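You operate a simulated robot arm through the tools that you are given. There is no shell and no other tool. Be economical: measure what you need, move in short steps, check, and stop when the job is done.

Carry out the task below with a simulated robot arm. There is one attempt and no reset: what you move stays moved.

TASK
Push home the wedges on the purple and orange tiles, then check all three with the straightedge.
Fine: both end flush, the rest stays as it is; put the straightedge back. Set down upright: straightedge.

The check looks at the end state, three seconds after you hand in, the way a careful person would. Anything else that was tipped, shoved, dropped, spilled or broken makes it a failure.

THE ROBOT
A 6-joint arm with a two-finger parallel gripper, fixed in place. Base frame: the origin is at the foot of the arm, x ahead of it, y to its left, z up; the work surface is at about z = 867. Readings come in mm, rad, newtons and seconds.
With the tool pointing down near the work surface it reaches from about 480 to 880 mm from the base axis. Its first joint turns from -2.007 to 2.007 rad. Payload 4.2 kg.
The TCP is the grasp point between the finger pads, 23 mm short of the fingertips. In the tool frame z runs along the fingers and y along their closing line. The gripper opens to 94 mm. The fingers are 38 mm wide and 10 mm thick; the gripper's body (54 by 96 mm) begins 39 mm behind the TCP.
Orientation is told as [roll, pitch, yaw] about the base's x, y, z axes, in that order, counted from this pose: with the fingers straight down and closing along the base's y, the tool's x points along the base's -x, its y along +y and its z along -z.

THE INTERFACE
- The arm moves only by the tool nudge_tool. Its argument "commands" is a list of rows, each a list of 7 numbers: the shift along the tool's x, y, z in mm, then the turn, a rotation vector about the tool's x, y, z in rad, then the closure, from 0 (fully open) to 1 (shut). In form: [[x, y, z, wx, wy, wz, fingers], ...]. A call has 1 to 8 rows; each row is the pose to reach, as a shift and turn from the pose commanded when the call began, along the tool's axes at that moment. A row lasts 0.2 s, in which the tool goes at most 50 mm and 0.15 rad; a call with a longer step from one row to the next is refused whole, and so is a gripper value outside its range. Where a pose cannot be reached the arm comes as near as it can. A force on the tool above 40 N (or 10 N above the force at the start of the call, whichever is more), or a blocked arm, ends the call early, and 0.2 s more pass. The fingers move at their own pace (about 108 mm/s each) and stop on an object; they squeeze with about 34 N. The grip force told is the motor's: it shows also when the fingers shut on nothing. Time passes only in rows, and 0.2 s behind the last, so rows that repeat a pose let the fingers close. The reply holds the time, the measured pose of the TCP, the force on the tool along the base axes, the opening and the grip force, in the units named above and with some noise, with the torque about the TCP (base axes, N m) and any sound that the robot's microphone picked up, and new pictures: "show" is both (left out), scene, wrist or none.
- Cameras (640 x 400 px; columns grow to the right, rows downward): "scene" is fixed at [47.6, -652.8, 1429.5]; the picture's right is [0.63, -0.77, 0.00], its down [-0.52, -0.42, -0.74] and it looks along [0.58, 0.47, -0.67] (base axes); focal length 335 px, centre (320, 200). "wrist" rides on the gripper at [86, 16, -75] in the tool frame; the picture's right is [-0.18, 0.98, 0.00], its down [-0.58, -0.11, -0.81] and it looks along [-0.79, -0.15, 0.59] (tool axes); focal length 243 px, centre (320, 200). There is no depth. A picture from a camera that has moved, and an enlarged one, comes with that camera's place and axes in the base frame and with its lens. The place of the scene camera against the robot may be out by one fixed shift of up to 12 mm in any direction.
- lift_body(by): slides the trunk up (or, below 0, down) by that many mm; the arm rides with it, the base frame stays. It gives what a move gives, with no picture.
- zoom(camera, box): a new picture of the part [left, top, right, bottom] of that camera's present view, enlarged. The clock stands still meanwhile.
- sign_off(): hands the job in; it is judged then, once.

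Work in short steps. Places have to be worked out from the pictures, the camera data and where the tool is seen: move nearer, look again, correct. Check each grasp and each placing, and mend what went wrong. You have 120 turns and 200 pictures in all, those below and enlarged ones among them. Open the gripper and draw the arm clear of the work before you hand the job in, unless the task says otherwise; then end with one line.

The tools are called as name(argument=value, ...) on one line, values as JSON. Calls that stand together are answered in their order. nudge_tool: Moves the arm, as the interface text tells. Its arguments: {"type":"object","properties":{"commands":{"type":"array","items":{"type":"array","items":{"type":"number"}}},"show":{"type":"string","enum":["both","scene","wrist","none"]}},"required":["commands"]} The other tools are called the same way: lift_body (by) slides the trunk up or down; zoom (camera, box) takes an enlarged picture of a part of a camera's view; sign_off () hands the job in.

At the start:

```text
t: 0.0
tcp_pos: [447.9, -405.0, 1165.0]
ee_rot: [0.0, 0.001, 0.0]
ft_force: [0.1, -1.0, 0.2]
wrist_torque: [-0.04, 0.03, 0.01]
grip_width: 94.0
finger_force: 0.1
trunk travel left (down, up): [-750.0, 240.0]
```

scene: 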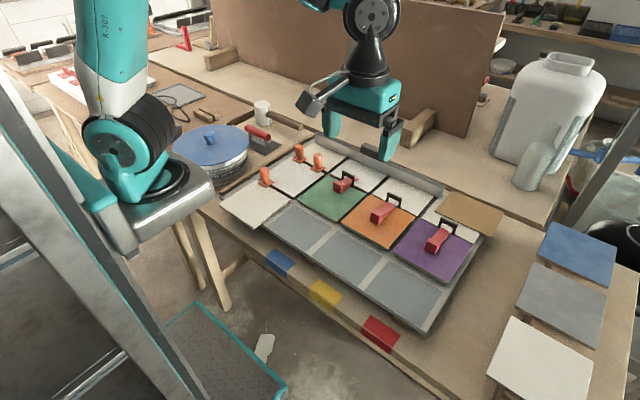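
wrist: 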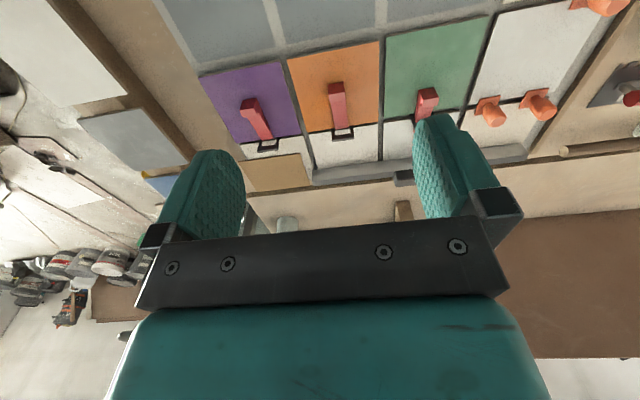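

I start by enlarging the tile area to see the wedges, the clips and the straightedge.

zoom(camera="scene", box=[300, 150, 500, 275])

zoom(camera="scene", box=[180, 80, 420, 230])

zoom(camera="wrist", box=[180, 0, 500, 200])

```text
3.20 times, centred on (400, 212) of scene
camera zoom: at [47.6, -652.8, 1429.5], right [0.63, -0.77, 0.0], down [-0.52, -0.42, -0.74], along [0.58, 0.47, -0.67], focal length 1072 px, centre (64, 160)
```

zoom: 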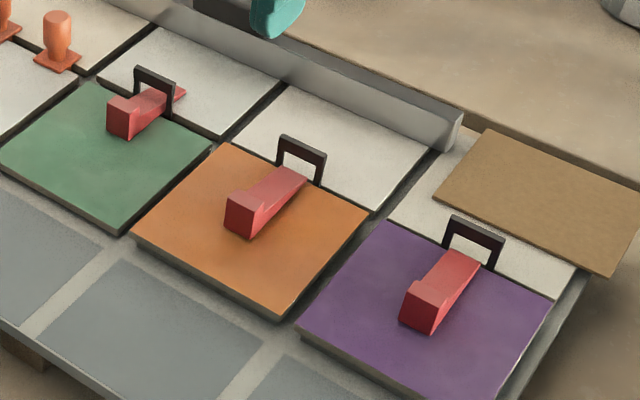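

```text
2.67 times, centred on (300, 155) of scene
camera zoom: at [47.6, -652.8, 1429.5], right [0.63, -0.77, 0.0], down [-0.52, -0.42, -0.74], along [0.58, 0.47, -0.67], focal length 893 px, centre (373, 320)
```

zoom: 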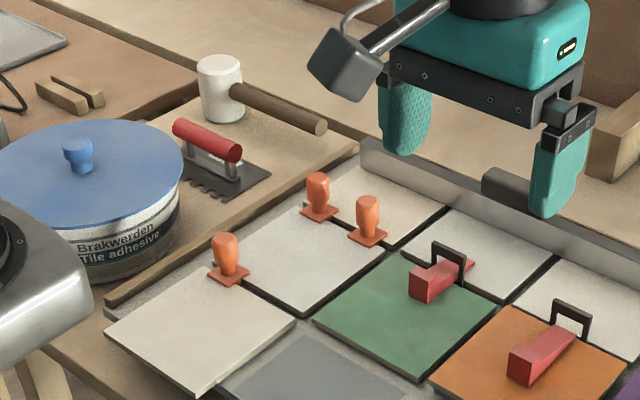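

```text
2.00 times, centred on (340, 100) of wrist
camera zoom: at [361.1, -388.2, 1238.7], right [0.18, 0.98, 0.0], down [0.58, -0.11, 0.81], along [0.79, -0.15, -0.59], focal length 485 px, centre (280, 400)
```

zoom: 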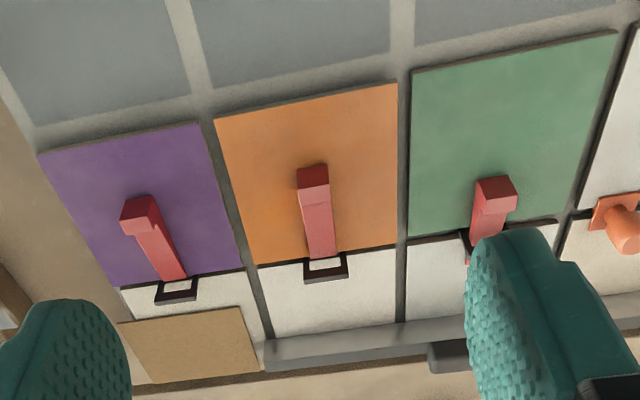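

The wedges lie along +x: the heads are at x≈530 to 540 for orange and purple, and 567 for green. The grey bar at x≈712 looks like the straightedge, so I move sideways to see it better.

nudge_tool(commands=[[0, 40, 0, 0, 0, 0, 0], [0, 80, 20, 0, 0, 0, 0], [-30, 115, 40, 0, 0, 0, 0], [-60, 115, 60, 0, 0, 0, 0]], show="both")

```text
refused: row 3 steps farther than a row can; nothing moved
```

The third row was too long a step, so I split it up.

nudge_tool(commands=[[0, 40, 0, 0, 0, 0, 0], [0, 80, 20, 0, 0, 0, 0], [-20, 110, 40, 0, 0, 0, 0], [-50, 115, 60, 0, 0, 0, 0]], show="both")

```text
t: 1.0
tcp_pos: [500.2, -290.4, 1105.7]
ee_rot: [0.0, 0.0, -0.002]
ft_force: [-0.7, -0.3, 0.1]
wrist_torque: [-0.01, -0.04, -0.01]
grip_width: 94.3
finger_force: 0.0
trunk travel left (down, up): [-750.0, 240.0]
camera wrist: at [413.2, -273.7, 1178.6], right [0.18, 0.98, 0.0], down [0.58, -0.11, 0.81], along [0.79, -0.15, -0.59], focal length 243 px, centre (320, 200)
```

scene: 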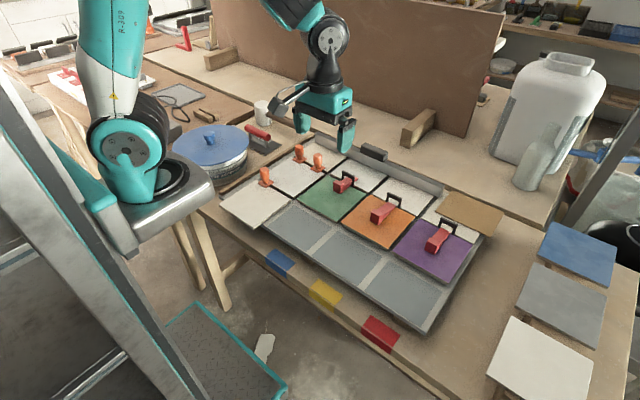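
wrist: 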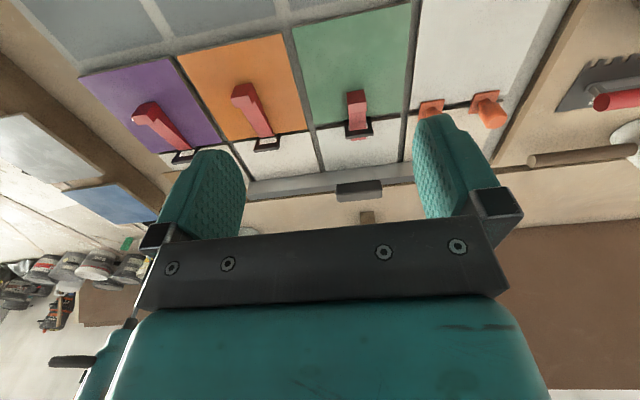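

zoom(camera="scene", box=[300, 120, 460, 220])

zoom(camera="wrist", box=[220, 80, 440, 218])

```text
4.00 times, centred on (380, 170) of scene
camera zoom: at [47.6, -652.8, 1429.5], right [0.63, -0.77, 0.0], down [-0.52, -0.42, -0.74], along [0.58, 0.47, -0.67], focal length 1340 px, centre (80, 320)
```

zoom: 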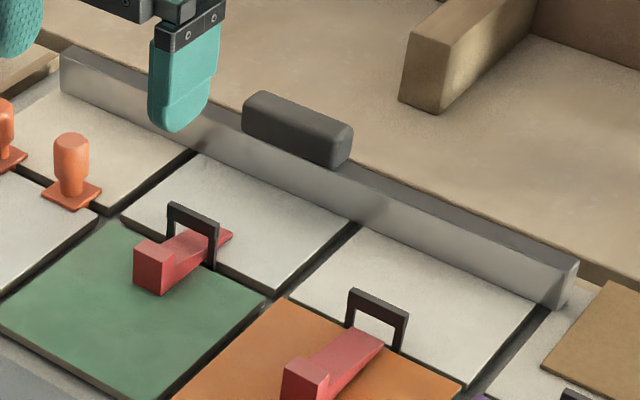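

```text
2.90 times, centred on (330, 149) of wrist
camera zoom: at [413.2, -273.7, 1178.6], right [0.18, 0.98, 0.0], down [0.58, -0.11, 0.81], along [0.79, -0.15, -0.59], focal length 703 px, centre (291, 348)
```

zoom: 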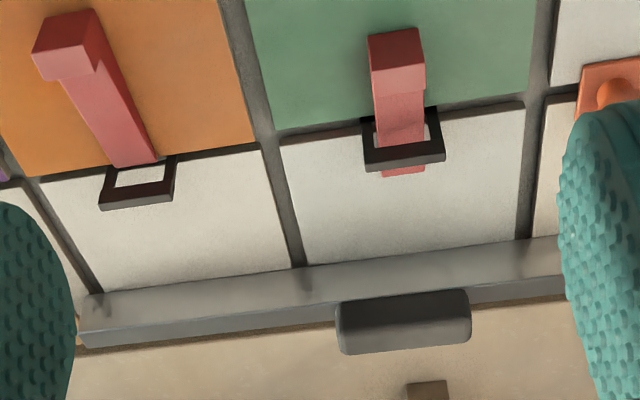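

The straightedge is the roughly 390 mm bar with a dark grip block on top. I close the fingers and come in low behind the orange wedge for an accurate look through the wrist camera.

nudge_tool(commands=[[20, -35, 20, 0, 0, 0, 1], [40, -70, 45, 0, 0, 0, 1], [60, -105, 70, 0, 0, 0, 1], [70, -130, 95, 0, 0, 0, 1], [70, -130, 116, 0, 0, 0, 1]], show="both")

```text
t: 2.2
tcp_pos: [426.0, -419.9, 989.1]
ee_rot: [0.0, 0.002, 0.002]
ft_force: [-0.1, -0.5, 0.0]
wrist_torque: [-0.03, -0.02, -0.01]
grip_width: 0.1
finger_force: 34.6
trunk travel left (down, up): [-750.0, 240.0]
camera wrist: at [340.5, -402.9, 1063.4], right [0.18, 0.98, 0.0], down [0.58, -0.11, 0.81], along [0.79, -0.15, -0.59], focal length 243 px, centre (320, 200)
```

scene: 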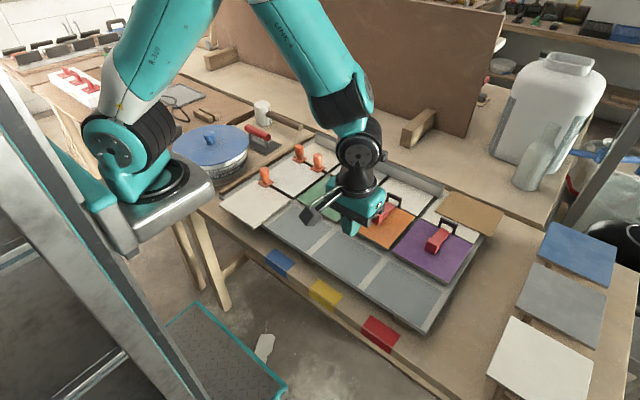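
wrist: 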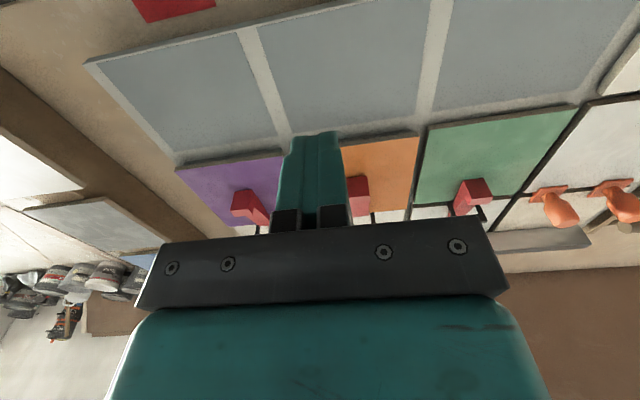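

zoom(camera="wrist", box=[170, 90, 490, 290])

zoom(camera="scene", box=[300, 160, 460, 260])

```text
2.00 times, centred on (330, 190) of wrist
camera zoom: at [340.5, -402.9, 1063.4], right [0.18, 0.98, 0.0], down [0.58, -0.11, 0.81], along [0.79, -0.15, -0.59], focal length 485 px, centre (300, 220)
```

zoom: 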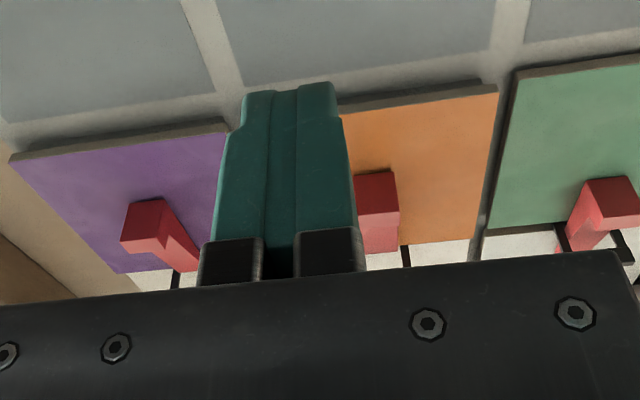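

```text
4.00 times, centred on (380, 210) of scene
camera zoom: at [47.6, -652.8, 1429.5], right [0.63, -0.77, 0.0], down [-0.52, -0.42, -0.74], along [0.58, 0.47, -0.67], focal length 1340 px, centre (80, 160)
```

zoom: 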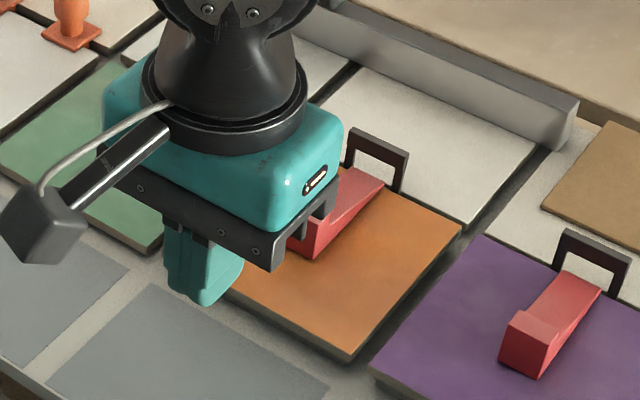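

Triangulating the two wrist views puts the tile tops at z≈877. The orange head's near face is at x≈555, y≈-402, purple's at x≈553, y≈-539, and the driven green's at x≈583. I lower the closed fingers behind the orange head.

nudge_tool(commands=[[-20, 18.5, 20, 0, 0, 0, 1], [-45, 18.5, 45, 0, 0, 0, 1], [-65, 18.5, 65, 0, 0, 0, 1], [-74, 18.5, 78, 0, 0, 0, 1]], show="both")

```text
t: 3.2
tcp_pos: [501.9, -401.4, 911.6]
ee_rot: [-0.001, -0.001, -0.001]
ft_force: [-0.5, 0.0, 0.3]
wrist_torque: [0.02, 0.01, 0.0]
grip_width: 0.0
finger_force: 33.0
trunk travel left (down, up): [-750.0, 240.0]
camera wrist: at [415.6, -383.6, 986.8], right [0.18, 0.98, 0.0], down [0.58, -0.11, 0.81], along [0.79, -0.15, -0.59], focal length 243 px, centre (320, 200)
```

scene: 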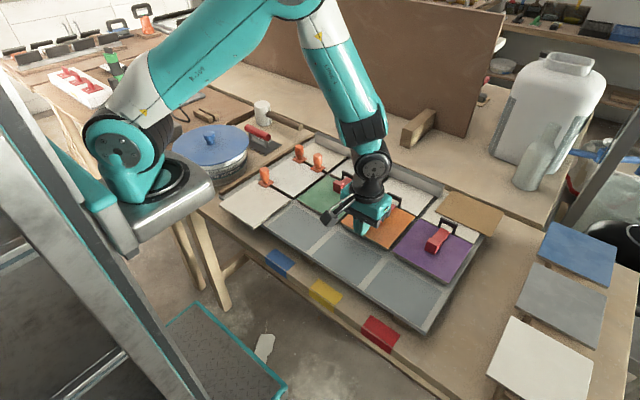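
wrist: 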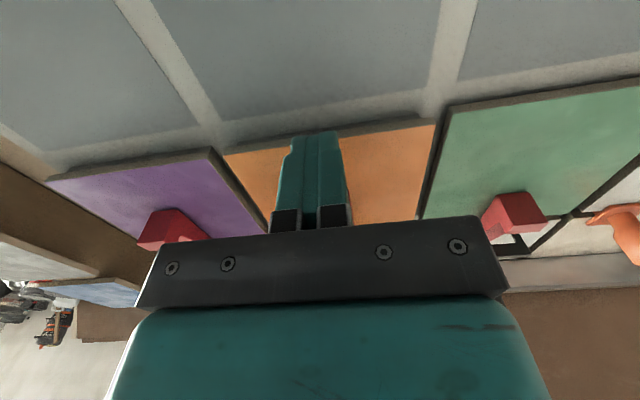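

zoom(camera="scene", box=[320, 170, 440, 245])

zoom(camera="wrist", box=[200, 110, 440, 260])

```text
5.33 times, centred on (380, 208) of scene
camera zoom: at [47.6, -652.8, 1429.5], right [0.63, -0.77, 0.0], down [-0.52, -0.42, -0.74], along [0.58, 0.47, -0.67], focal length 1787 px, centre (0, 160)
```

zoom: 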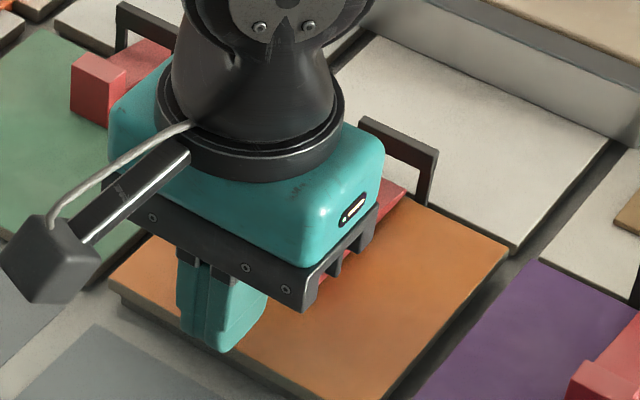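

```text
2.67 times, centred on (320, 185) of wrist
camera zoom: at [415.6, -383.6, 986.8], right [0.18, 0.98, 0.0], down [0.58, -0.11, 0.81], along [0.79, -0.15, -0.59], focal length 647 px, centre (320, 240)
```

zoom: 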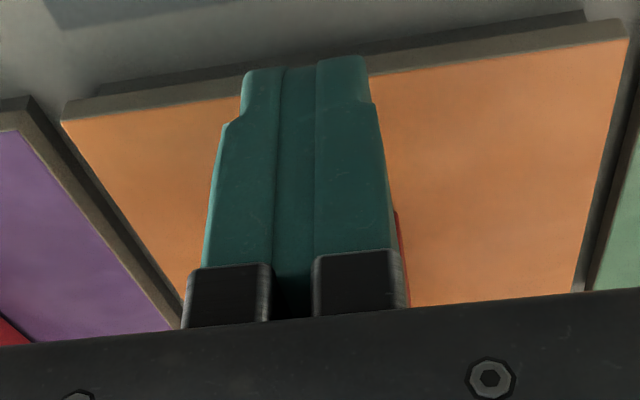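

The fingers are central over the orange tile, with tips about 11 mm above it. I go 4 mm lower and advance slowly towards contact.

nudge_tool(commands=[[-10, 0, 4, 0, 0, 0, 1], [-20, 0, 4, 0, 0, 0, 1], [-26, 0, 4, 0, 0, 0, 1], [-32, 0, 4, 0, 0, 0, 1], [-37, 0, 4, 0, 0, 0, 1]], show="scene")

```text
t: 4.4
tcp_pos: [538.9, -401.4, 906.5]
ee_rot: [-0.001, -0.001, 0.001]
ft_force: [-0.5, 0.0, -0.1]
wrist_torque: [-0.03, 0.0, -0.02]
grip_width: 0.0
finger_force: 34.2
trunk travel left (down, up): [-750.0, 240.0]
```

scene: 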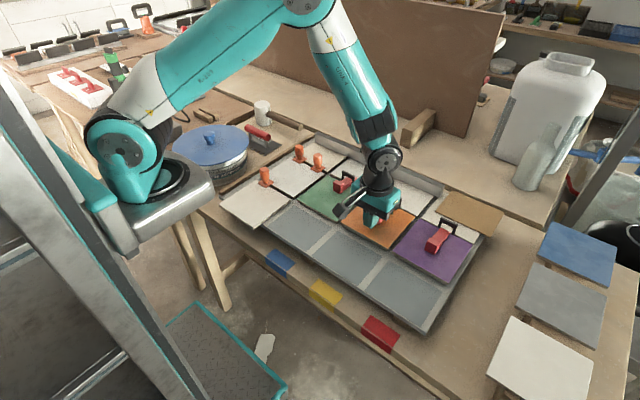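

No contact yet. I keep going in small rows and watch the force and the sound.

nudge_tool(commands=[[-2, 0, 0, 0, 0, 0, 1], [-4, 0, 0, 0, 0, 0, 1], [-6, 0, 0, 0, 0, 0, 1], [-8, 0, 0, 0, 0, 0, 1]], show="none")

```text
t: 5.4
tcp_pos: [546.9, -400.4, 907.2]
ee_rot: [-0.001, 0.001, -0.001]
ft_force: [-0.9, -0.7, -1.7]
wrist_torque: [-0.04, 0.02, -0.02]
grip_width: 0.0
finger_force: 33.9
trunk travel left (down, up): [-750.0, 240.0]
```

zoom(camera="scene", box=[320, 160, 448, 240])

zoom(camera="wrist", box=[200, 90, 440, 240])

```text
5.00 times, centred on (384, 200) of scene
camera zoom: at [47.6, -652.8, 1429.5], right [0.63, -0.77, 0.0], down [-0.52, -0.42, -0.74], along [0.58, 0.47, -0.67], focal length 1675 px, centre (0, 200)
```

zoom: 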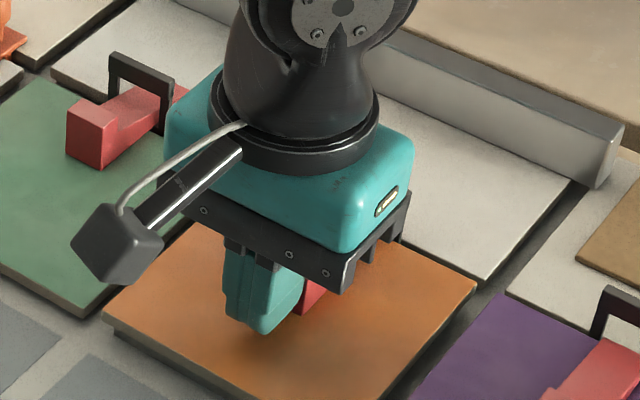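

```text
2.67 times, centred on (320, 165) of wrist
camera zoom: at [459.8, -384.5, 980.6], right [0.18, 0.98, 0.0], down [0.58, -0.11, 0.81], along [0.79, -0.15, -0.59], focal length 647 px, centre (320, 293)
```

zoom: 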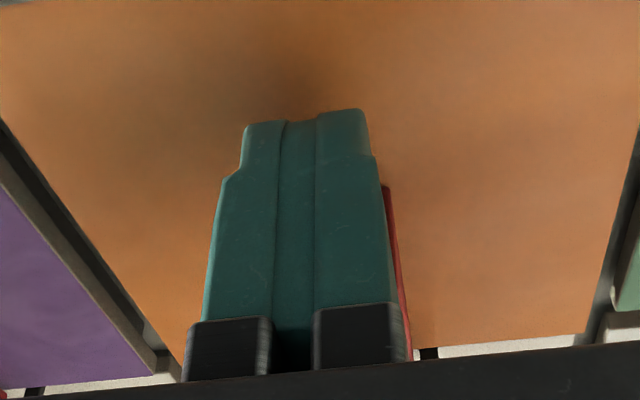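

Contact has begun: a slight force is showing and the red head touches the finger. I push on in 2 mm rows.

nudge_tool(commands=[[-2, 0, 0, 0, 0, 0, 1], [-4, 0, 0, 0, 0, 0, 1], [-6, 0, 0, 0, 0, 0, 1], [-8, 0, 0, 0, 0, 0, 1]], show="none")

```text
t: 6.4
tcp_pos: [554.7, -401.8, 906.6]
ee_rot: [-0.001, -0.001, -0.001]
ft_force: [-5.0, 0.0, -1.9]
wrist_torque: [0.0, 0.14, -0.05]
grip_width: 0.0
finger_force: 34.4
trunk travel left (down, up): [-750.0, 240.0]
```

nudge_tool(commands=[[-2, 0, 0, 0, 0, 0, 1], [-4, 0, 0, 0, 0, 0, 1], [-6, 0, 0, 0, 0, 0, 1]], show="scene")

zoom(camera="scene", box=[320, 160, 448, 240])

```text
t: 7.2
tcp_pos: [560.3, -401.8, 905.8]
ee_rot: [0.001, 0.0, -0.002]
ft_force: [-5.2, -0.8, -1.2]
wrist_torque: [-0.01, 0.13, -0.03]
grip_width: 0.0
finger_force: 33.5
trunk travel left (down, up): [-750.0, 240.0]
```

scene: 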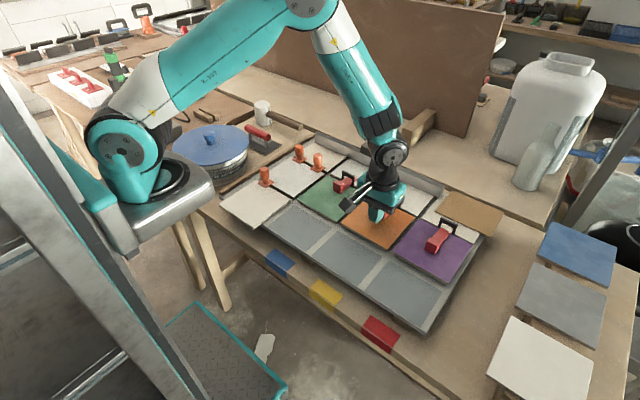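

```text
5.00 times, centred on (384, 200) of scene
camera zoom: at [47.6, -652.8, 1429.5], right [0.63, -0.77, 0.0], down [-0.52, -0.42, -0.74], along [0.58, 0.47, -0.67], focal length 1675 px, centre (0, 200)
```

zoom: 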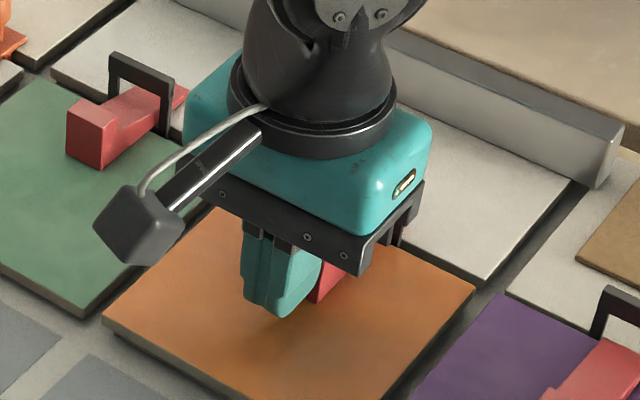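

Friction is steady at about 5 N and the wedge is sliding. I continue in fine steps, looking for a rise in force.

nudge_tool(commands=[[-1, 0, 0, 0, 0, 0, 1], [-2, 0, 0, 0, 0, 0, 1], [-3, 0, 0, 0, 0, 0, 1], [-4, 0, 0, 0, 0, 0, 1]], show="none")

```text
t: 8.2
tcp_pos: [564.1, -401.5, 906.8]
ee_rot: [-0.001, -0.001, 0.0]
ft_force: [-5.6, -1.0, -1.6]
wrist_torque: [0.01, 0.11, -0.02]
grip_width: 0.0
finger_force: 34.2
trunk travel left (down, up): [-750.0, 240.0]
```

nudge_tool(commands=[[-1, 0, 0, 0, 0, 0, 1], [-2, 0, 0, 0, 0, 0, 1], [-3, 0, 0, 0, 0, 0, 1], [-4, 0, 0, 0, 0, 0, 1]], show="both")

zoom(camera="scene", box=[320, 160, 448, 240])

zoom(camera="wrist", box=[200, 90, 440, 240])

```text
t: 9.2
tcp_pos: [567.8, -401.4, 906.8]
ee_rot: [0.0, 0.001, -0.002]
ft_force: [-5.5, -0.4, -1.6]
wrist_torque: [-0.01, 0.16, 0.0]
grip_width: 0.2
finger_force: 33.8
trunk travel left (down, up): [-750.0, 240.0]
camera wrist: at [481.6, -384.6, 980.7], right [0.18, 0.98, 0.0], down [0.58, -0.11, 0.81], along [0.79, -0.15, -0.59], focal length 243 px, centre (320, 200)
```

scene: 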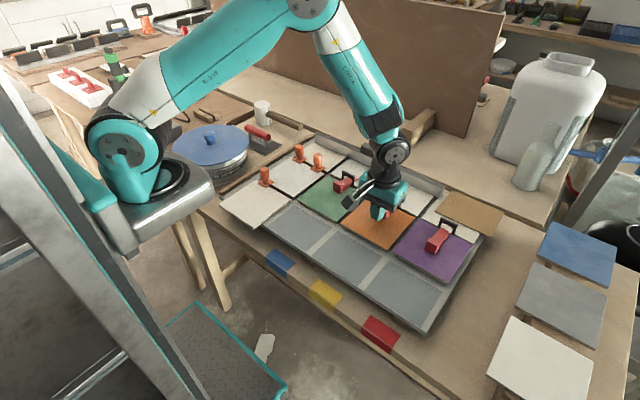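
wrist: 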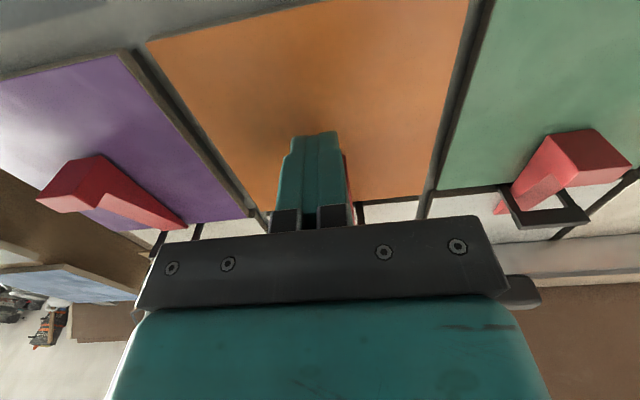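

```text
5.00 times, centred on (384, 200) of scene
camera zoom: at [47.6, -652.8, 1429.5], right [0.63, -0.77, 0.0], down [-0.52, -0.42, -0.74], along [0.58, 0.47, -0.67], focal length 1675 px, centre (0, 200)
```

zoom: 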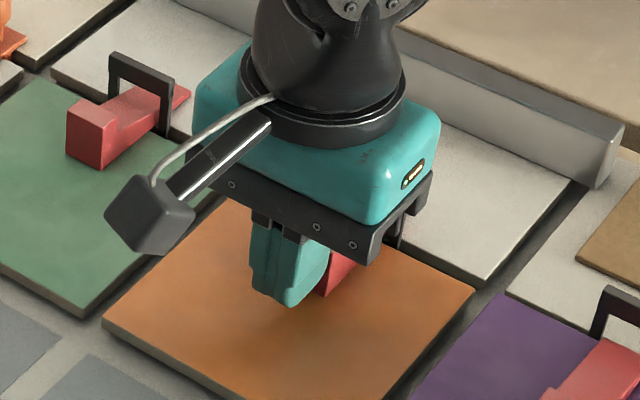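

```text
2.67 times, centred on (320, 165) of wrist
camera zoom: at [481.6, -384.6, 980.7], right [0.18, 0.98, 0.0], down [0.58, -0.11, 0.81], along [0.79, -0.15, -0.59], focal length 647 px, centre (320, 293)
```

zoom: 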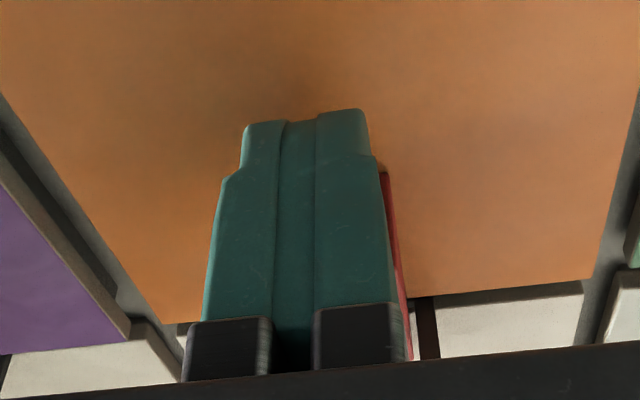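

By my numbers the orange head should now be level with green's, yet no stop has been felt. I back off to look.

nudge_tool(commands=[[20, 0, 0, 0, 0, 0, 1], [60, 0, -10, 0, 0, 0, 1], [90, -30, -30, 0, 0, 0, 1], [110, -60, -50, 0, 0, 0, 1]], show="both")

zoom(camera="wrist", box=[200, 70, 520, 270])

zoom(camera="scene", box=[320, 150, 480, 250])

```text
t: 10.2
tcp_pos: [458.4, -462.7, 957.7]
ee_rot: [-0.001, 0.0, 0.001]
ft_force: [1.1, 0.5, -1.1]
wrist_torque: [0.01, -0.01, 0.0]
grip_width: 0.0
finger_force: 34.2
trunk travel left (down, up): [-750.0, 240.0]
camera wrist: at [372.6, -446.6, 1032.6], right [0.18, 0.98, 0.0], down [0.58, -0.11, 0.81], along [0.79, -0.15, -0.59], focal length 243 px, centre (320, 200)
```

scene: 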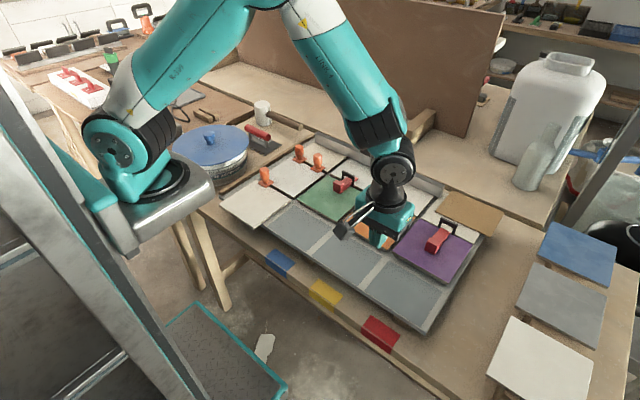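
wrist: 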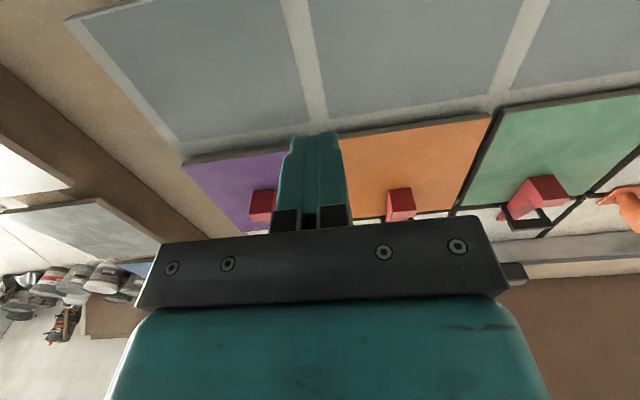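

```text
2.00 times, centred on (360, 170) of wrist
camera zoom: at [372.6, -446.6, 1032.6], right [0.18, 0.98, 0.0], down [0.58, -0.11, 0.81], along [0.79, -0.15, -0.59], focal length 485 px, centre (240, 260)
```

zoom: 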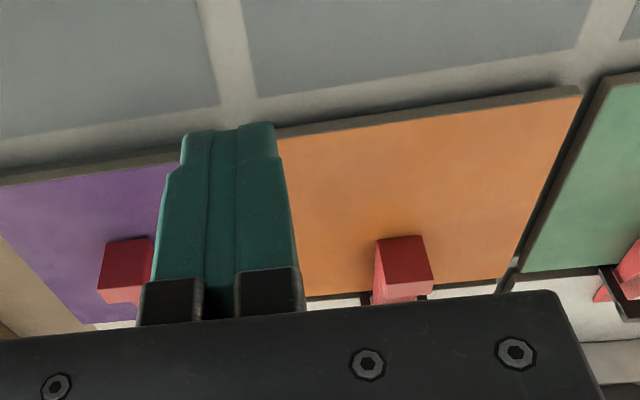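

```text
4.00 times, centred on (400, 200) of scene
camera zoom: at [47.6, -652.8, 1429.5], right [0.63, -0.77, 0.0], down [-0.52, -0.42, -0.74], along [0.58, 0.47, -0.67], focal length 1340 px, centre (0, 200)
```

zoom: 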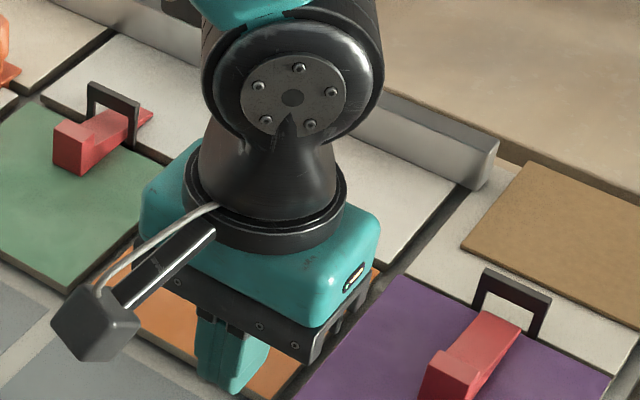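

The orange head is now at x≈577 and green's is at ≈585, so the finger front sits about 9 mm ahead of the TCP. Orange needs roughly 8 mm more, so I go back behind it and continue.

nudge_tool(commands=[[0, 40, 15, 0, 0, 0, 1], [-40, 61, 40, 0, 0, 0, 1], [-75, 61, 51, 0, 0, 0, 1], [-95, 61, 51, 0, 0, 0, 1], [-104, 61, 51, 0, 0, 0, 1], [-108, 61, 51, 0, 0, 0, 1], [-110, 61, 51, 0, 0, 0, 1], [-112, 61, 51, 0, 0, 0, 1]], show="none")

nudge_tool(commands=[[-1, 0, 0, 0, 0, 0, 1], [-2, 0, 0, 0, 0, 0, 1], [-3, 0, 0, 0, 0, 0, 1]], show="none")

```text
refused: row 2 steps farther than a row can; nothing moved
```

```text
t: 11.0
tcp_pos: [461.1, -461.4, 956.8]
ee_rot: [0.0, 0.0, 0.0]
ft_force: [0.1, -0.2, 0.5]
wrist_torque: [-0.04, 0.0, -0.01]
grip_width: 0.1
finger_force: 34.6
trunk travel left (down, up): [-750.0, 240.0]
```

The first call was refused and the second only moved 3 mm in free air, which is harmless. I resend it with shorter steps.

nudge_tool(commands=[[0, 35, 10, 0, 0, 0, 1], [-20, 60, 35, 0, 0, 0, 1], [-50, 60, 51, 0, 0, 0, 1], [-85, 60, 51, 0, 0, 0, 1], [-101, 60, 51, 0, 0, 0, 1], [-106, 60, 51, 0, 0, 0, 1], [-109, 60, 51, 0, 0, 0, 1]], show="none")

```text
t: 12.6
tcp_pos: [570.3, -401.3, 904.1]
ee_rot: [0.0, 0.002, -0.002]
ft_force: [-4.2, -0.4, -1.2]
wrist_torque: [0.02, 0.08, -0.01]
grip_width: 0.0
finger_force: 34.1
trunk travel left (down, up): [-750.0, 240.0]
```

nudge_tool(commands=[[-1, 0, 0, 0, 0, 0, 1], [-2, 0, 0, 0, 0, 0, 1], [-3, 0, 0, 0, 0, 0, 1]], show="none")

```text
t: 13.4
tcp_pos: [574.6, -401.4, 906.2]
ee_rot: [0.0, 0.001, -0.001]
ft_force: [-5.9, -0.8, -2.0]
wrist_torque: [-0.02, 0.13, 0.02]
grip_width: 0.0
finger_force: 33.9
trunk travel left (down, up): [-750.0, 240.0]
```

nudge_tool(commands=[[-1, 0, 0, 0, 0, 0, 1], [-2, 0, 0, 0, 0, 0, 1]], show="none")

```text
t: 14.0
tcp_pos: [576.3, -400.7, 906.5]
ee_rot: [-0.001, 0.0, 0.0]
ft_force: [-6.0, 0.0, -2.5]
wrist_torque: [-0.02, 0.14, -0.02]
grip_width: 0.0
finger_force: 34.2
trunk travel left (down, up): [-750.0, 240.0]
```

The head should now be about level with green. I back off and take a view from between green and orange to compare them.

nudge_tool(commands=[[30, 0, 0, 0, 0, 0, 1], [70, 15, -20, 0, 0, 0, 1], [105, 40, -40, 0, 0, 0, 1], [115, 66, -65, 0, 0, 0, 1]], show="wrist")

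zoom(camera="wrist", box=[170, 90, 490, 290])

```text
t: 15.0
tcp_pos: [459.9, -336.3, 972.1]
ee_rot: [0.0, 0.0, 0.0]
ft_force: [0.6, -1.0, -0.9]
wrist_torque: [0.04, 0.02, 0.03]
grip_width: 0.1
finger_force: 33.8
trunk travel left (down, up): [-750.0, 240.0]
camera wrist: at [373.3, -319.8, 1045.6], right [0.18, 0.98, 0.0], down [0.58, -0.11, 0.81], along [0.79, -0.15, -0.59], focal length 243 px, centre (320, 200)
```

wrist: 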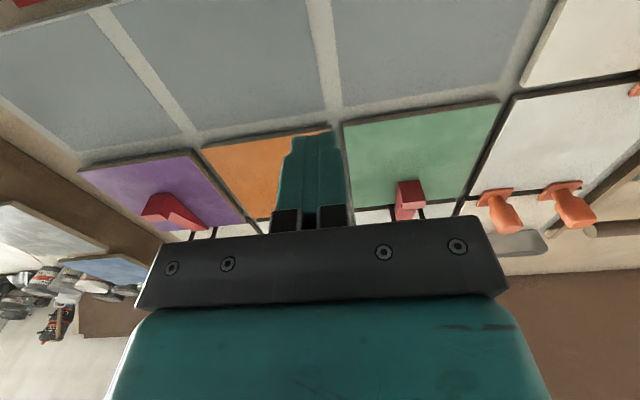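

```text
2.00 times, centred on (330, 190) of wrist
camera zoom: at [373.3, -319.8, 1045.6], right [0.18, 0.98, 0.0], down [0.58, -0.11, 0.81], along [0.79, -0.15, -0.59], focal length 485 px, centre (300, 220)
```

zoom: 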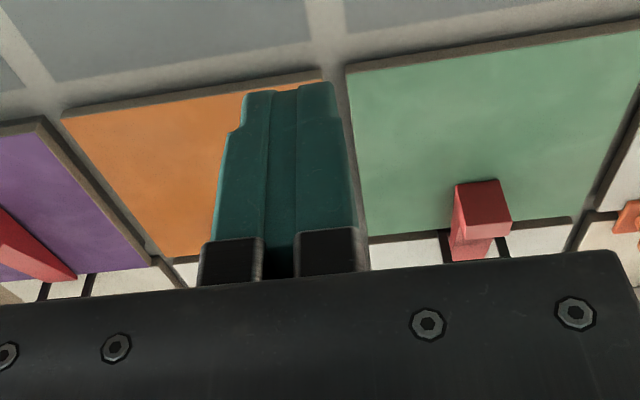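

The fingers hide orange from here. I lift clear so the fixed camera sees all three wedges.

nudge_tool(commands=[[0, 20, -40, 0, 0, 0, 1], [0, 40, -80, 0, 0, 0, 1], [0, 60, -120, 0, 0, 0, 1], [0, 80, -160, 0, 0, 0, 1], [0, 100, -190, 0, 0, 0, 1]], show="scene")

zoom(camera="scene", box=[320, 160, 480, 260])

zoom(camera="scene", box=[320, 160, 416, 220])

zoom(camera="wrist", box=[40, 0, 360, 200])

```text
t: 16.2
tcp_pos: [459.7, -235.9, 1159.9]
ee_rot: [0.0, 0.002, -0.003]
ft_force: [1.1, -0.9, -1.0]
wrist_torque: [0.02, 0.03, -0.03]
grip_width: 0.3
finger_force: 33.7
trunk travel left (down, up): [-750.0, 240.0]
```

scene: 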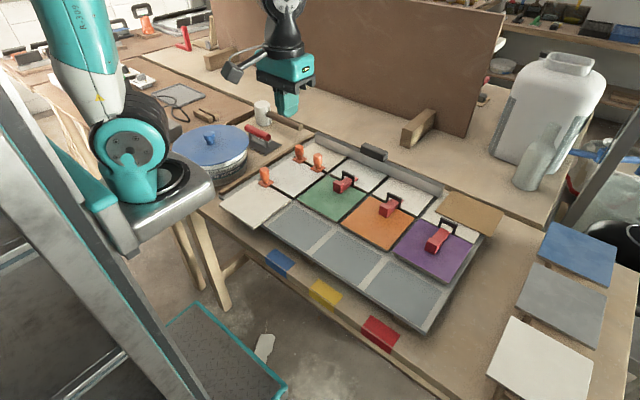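

```text
4.00 times, centred on (400, 210) of scene
camera zoom: at [47.6, -652.8, 1429.5], right [0.63, -0.77, 0.0], down [-0.52, -0.42, -0.74], along [0.58, 0.47, -0.67], focal length 1340 px, centre (0, 160)
```

zoom: 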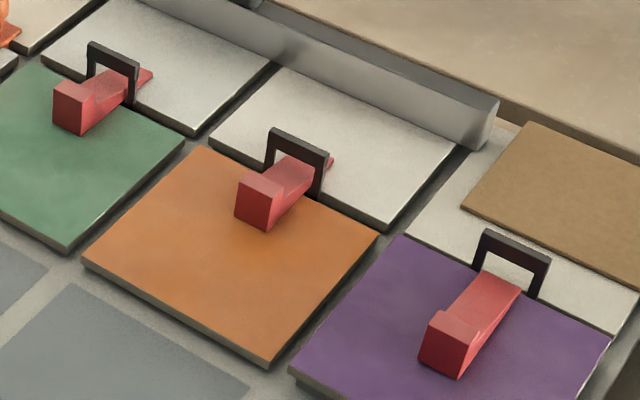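

```text
6.67 times, centred on (368, 190) of scene
camera zoom: at [47.6, -652.8, 1429.5], right [0.63, -0.77, 0.0], down [-0.52, -0.42, -0.74], along [0.58, 0.47, -0.67], focal length 2234 px, centre (0, 267)
```

zoom: 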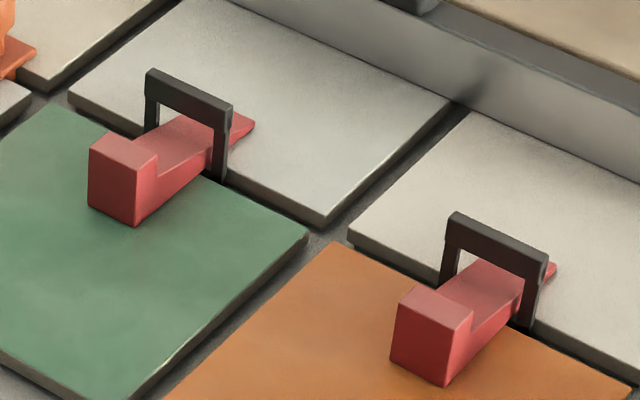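

```text
2.00 times, centred on (200, 100) of wrist
camera zoom: at [374.1, -219.5, 1234.2], right [0.19, 0.98, 0.0], down [0.58, -0.11, 0.81], along [0.79, -0.15, -0.59], focal length 485 px, centre (560, 400)
```

zoom: 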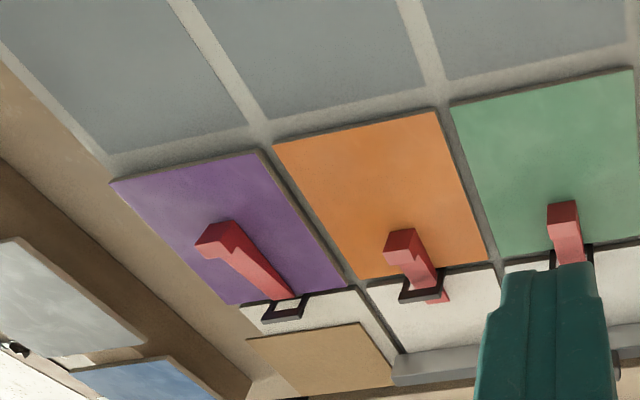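

Orange's tip sticks out less past the clip than green's, so it is about 4 to 8 mm short. I go back to continue pushing.

nudge_tool(commands=[[0, -25, 40, 0, 0, 0, 1], [0, -50, 80, 0, 0, 0, 1], [0, -75, 120, 0, 0, 0, 1], [0, -100, 160, 0, 0, 0, 1], [0, -130, 195, 0, 0, 0, 1], [-10, -160, 230, 0, 0, 0, 1], [-50, -165.5, 253, 0, 0, 0, 1], [-95, -165.5, 253, 0, 0, 0, 1]], show="none")

nudge_tool(commands=[[-12, 0, 0, 0, 0, 0, 1], [-20, 0, 0, 0, 0, 0, 1], [-22, 0, 0, 0, 0, 0, 1], [-23, 0, 0, 0, 0, 0, 1], [-24, 0, 0, 0, 0, 0, 1]], show="none")

```text
t: 18.0
tcp_pos: [555.1, -402.2, 909.4]
ee_rot: [0.0, 0.0, -0.002]
ft_force: [-0.1, 1.0, -0.1]
wrist_torque: [0.0, -0.06, 0.01]
grip_width: 0.0
finger_force: 34.4
trunk travel left (down, up): [-750.0, 240.0]
```

```text
t: 19.2
tcp_pos: [577.4, -400.6, 908.1]
ee_rot: [0.0, 0.004, -0.004]
ft_force: [-22.2, -2.3, 7.9]
wrist_torque: [0.16, 0.26, 0.03]
grip_width: 0.0
finger_force: 33.8
trunk travel left (down, up): [-750.0, 240.0]
```

The force jumped to 22 N with the tool lagging, so the wedge may be at its stop. I press a little more to confirm.

nudge_tool(commands=[[-1, 0, 0, 0, 0, 0, 1]], show="wrist")

zoom(camera="scene", box=[340, 160, 468, 240])

```text
t: 19.6
tcp_pos: [578.5, -401.2, 908.5]
ee_rot: [0.003, 0.002, -0.003]
ft_force: [-32.5, -1.6, 7.7]
wrist_torque: [-0.15, 0.42, -0.03]
grip_width: 0.2
finger_force: 33.6
trunk travel left (down, up): [-750.0, 240.0]
camera wrist: at [492.0, -384.3, 982.6], right [0.19, 0.98, 0.0], down [0.58, -0.11, 0.8], along [0.79, -0.15, -0.59], focal length 243 px, centre (320, 200)
```

wrist: 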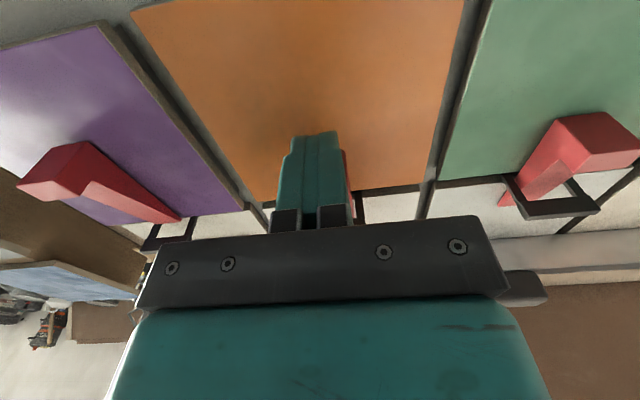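

```text
5.00 times, centred on (404, 200) of scene
camera zoom: at [47.6, -652.8, 1429.5], right [0.63, -0.77, 0.0], down [-0.52, -0.42, -0.74], along [0.58, 0.47, -0.67], focal length 1675 px, centre (-100, 200)
```

zoom: 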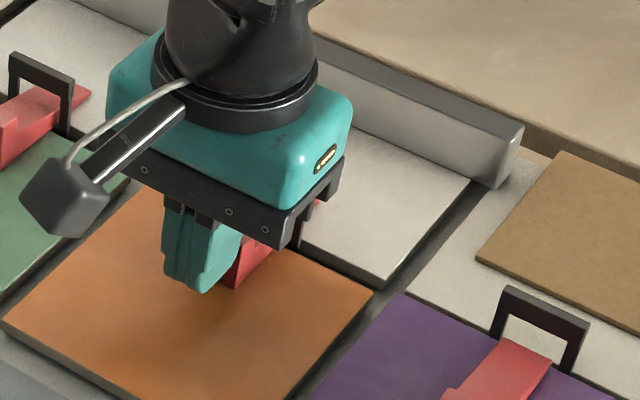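

32 N and rising steeply, which looks like the stop. I back off and inspect.

nudge_tool(commands=[[30, 0, 0, 0, 0, 0, 1], [75, 10, -15, 0, 0, 0, 1], [95, 40, -45, 0, 0, 0, 1], [105, 70, -80, 0, 0, 0, 1], [110, 100, -115, 0, 0, 0, 1], [115, 130, -155, 0, 0, 0, 1], [115, 160, -190, 0, 0, 0, 1]], show="scene")

zoom(camera="scene", box=[320, 160, 416, 220])

zoom(camera="wrist", box=[40, 0, 360, 200])

```text
refused: row 6 steps farther than a row can; nothing moved
```

```text
6.67 times, centred on (368, 190) of scene
camera zoom: at [47.6, -652.8, 1429.5], right [0.63, -0.77, 0.0], down [-0.52, -0.42, -0.74], along [0.58, 0.47, -0.67], focal length 2234 px, centre (0, 267)
```

zoom: 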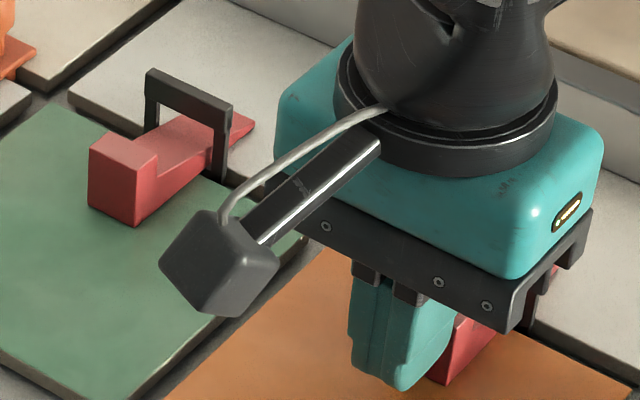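

```text
2.00 times, centred on (200, 100) of wrist
camera zoom: at [492.0, -384.3, 982.6], right [0.19, 0.98, 0.0], down [0.58, -0.11, 0.8], along [0.79, -0.15, -0.59], focal length 485 px, centre (560, 400)
```

zoom: 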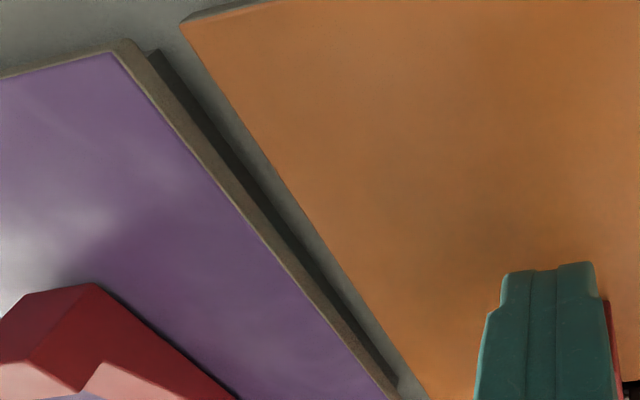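

nudge_tool(commands=[[30, 0, 0, 0, 0, 0, 1], [70, 10, -15, 0, 0, 0, 1], [95, 35, -45, 0, 0, 0, 1], [105, 65, -80, 0, 0, 0, 1], [110, 95, -115, 0, 0, 0, 1], [115, 125, -150, 0, 0, 0, 1], [115, 155, -185, 0, 0, 0, 1]], show="scene")

zoom(camera="scene", box=[320, 160, 416, 220])

zoom(camera="wrist", box=[80, 20, 360, 195])

```text
t: 21.2
tcp_pos: [463.6, -245.9, 1090.2]
ee_rot: [0.0, 0.0, -0.004]
ft_force: [-0.5, 0.6, -0.7]
wrist_torque: [0.03, 0.0, -0.01]
grip_width: 0.0
finger_force: 34.2
trunk travel left (down, up): [-750.0, 240.0]
```

scene: 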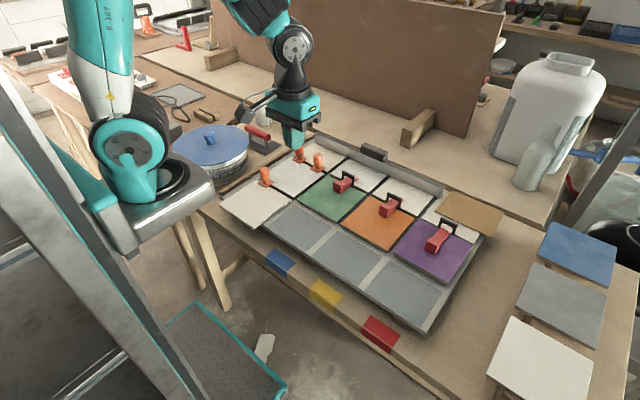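

```text
6.67 times, centred on (368, 190) of scene
camera zoom: at [47.6, -652.8, 1429.5], right [0.63, -0.77, 0.0], down [-0.52, -0.42, -0.74], along [0.58, 0.47, -0.67], focal length 2234 px, centre (0, 267)
```

zoom: 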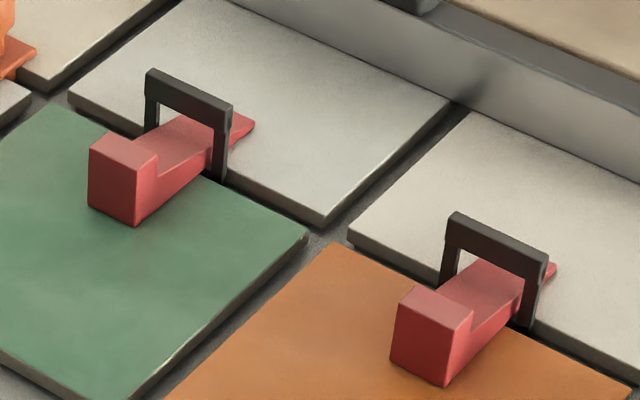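

```text
2.29 times, centred on (220, 108) of wrist
camera zoom: at [377.8, -229.0, 1165.5], right [0.19, 0.98, 0.0], down [0.58, -0.11, 0.81], along [0.79, -0.15, -0.59], focal length 555 px, centre (549, 411)
```

zoom: 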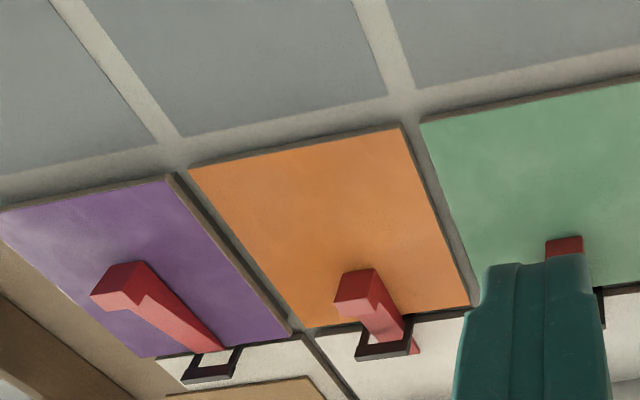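

The picture is unchanged, so orange really was at its stop at 32 N. I check how flush the tiles are at their corners.

zoom(camera="scene", box=[330, 195, 426, 255])

zoom(camera="scene", box=[376, 195, 472, 255])

```text
6.67 times, centred on (378, 225) of scene
camera zoom: at [47.6, -652.8, 1429.5], right [0.63, -0.77, 0.0], down [-0.52, -0.42, -0.74], along [0.58, 0.47, -0.67], focal length 2234 px, centre (-67, 33)
```

zoom: 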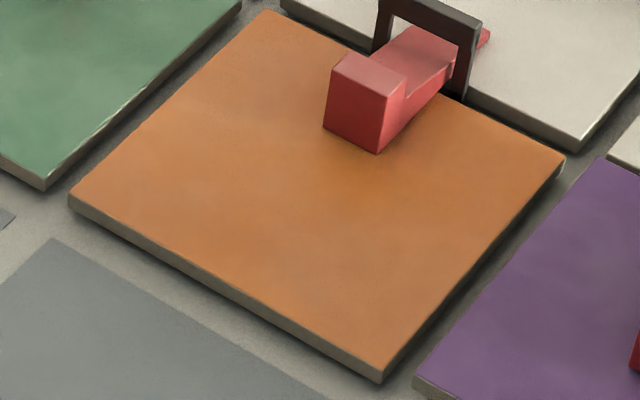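

```text
6.67 times, centred on (424, 225) of scene
camera zoom: at [47.6, -652.8, 1429.5], right [0.63, -0.77, 0.0], down [-0.52, -0.42, -0.74], along [0.58, 0.47, -0.67], focal length 2234 px, centre (-373, 33)
```

zoom: 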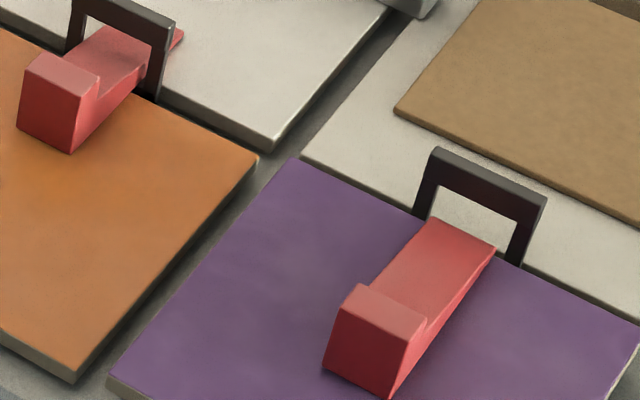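

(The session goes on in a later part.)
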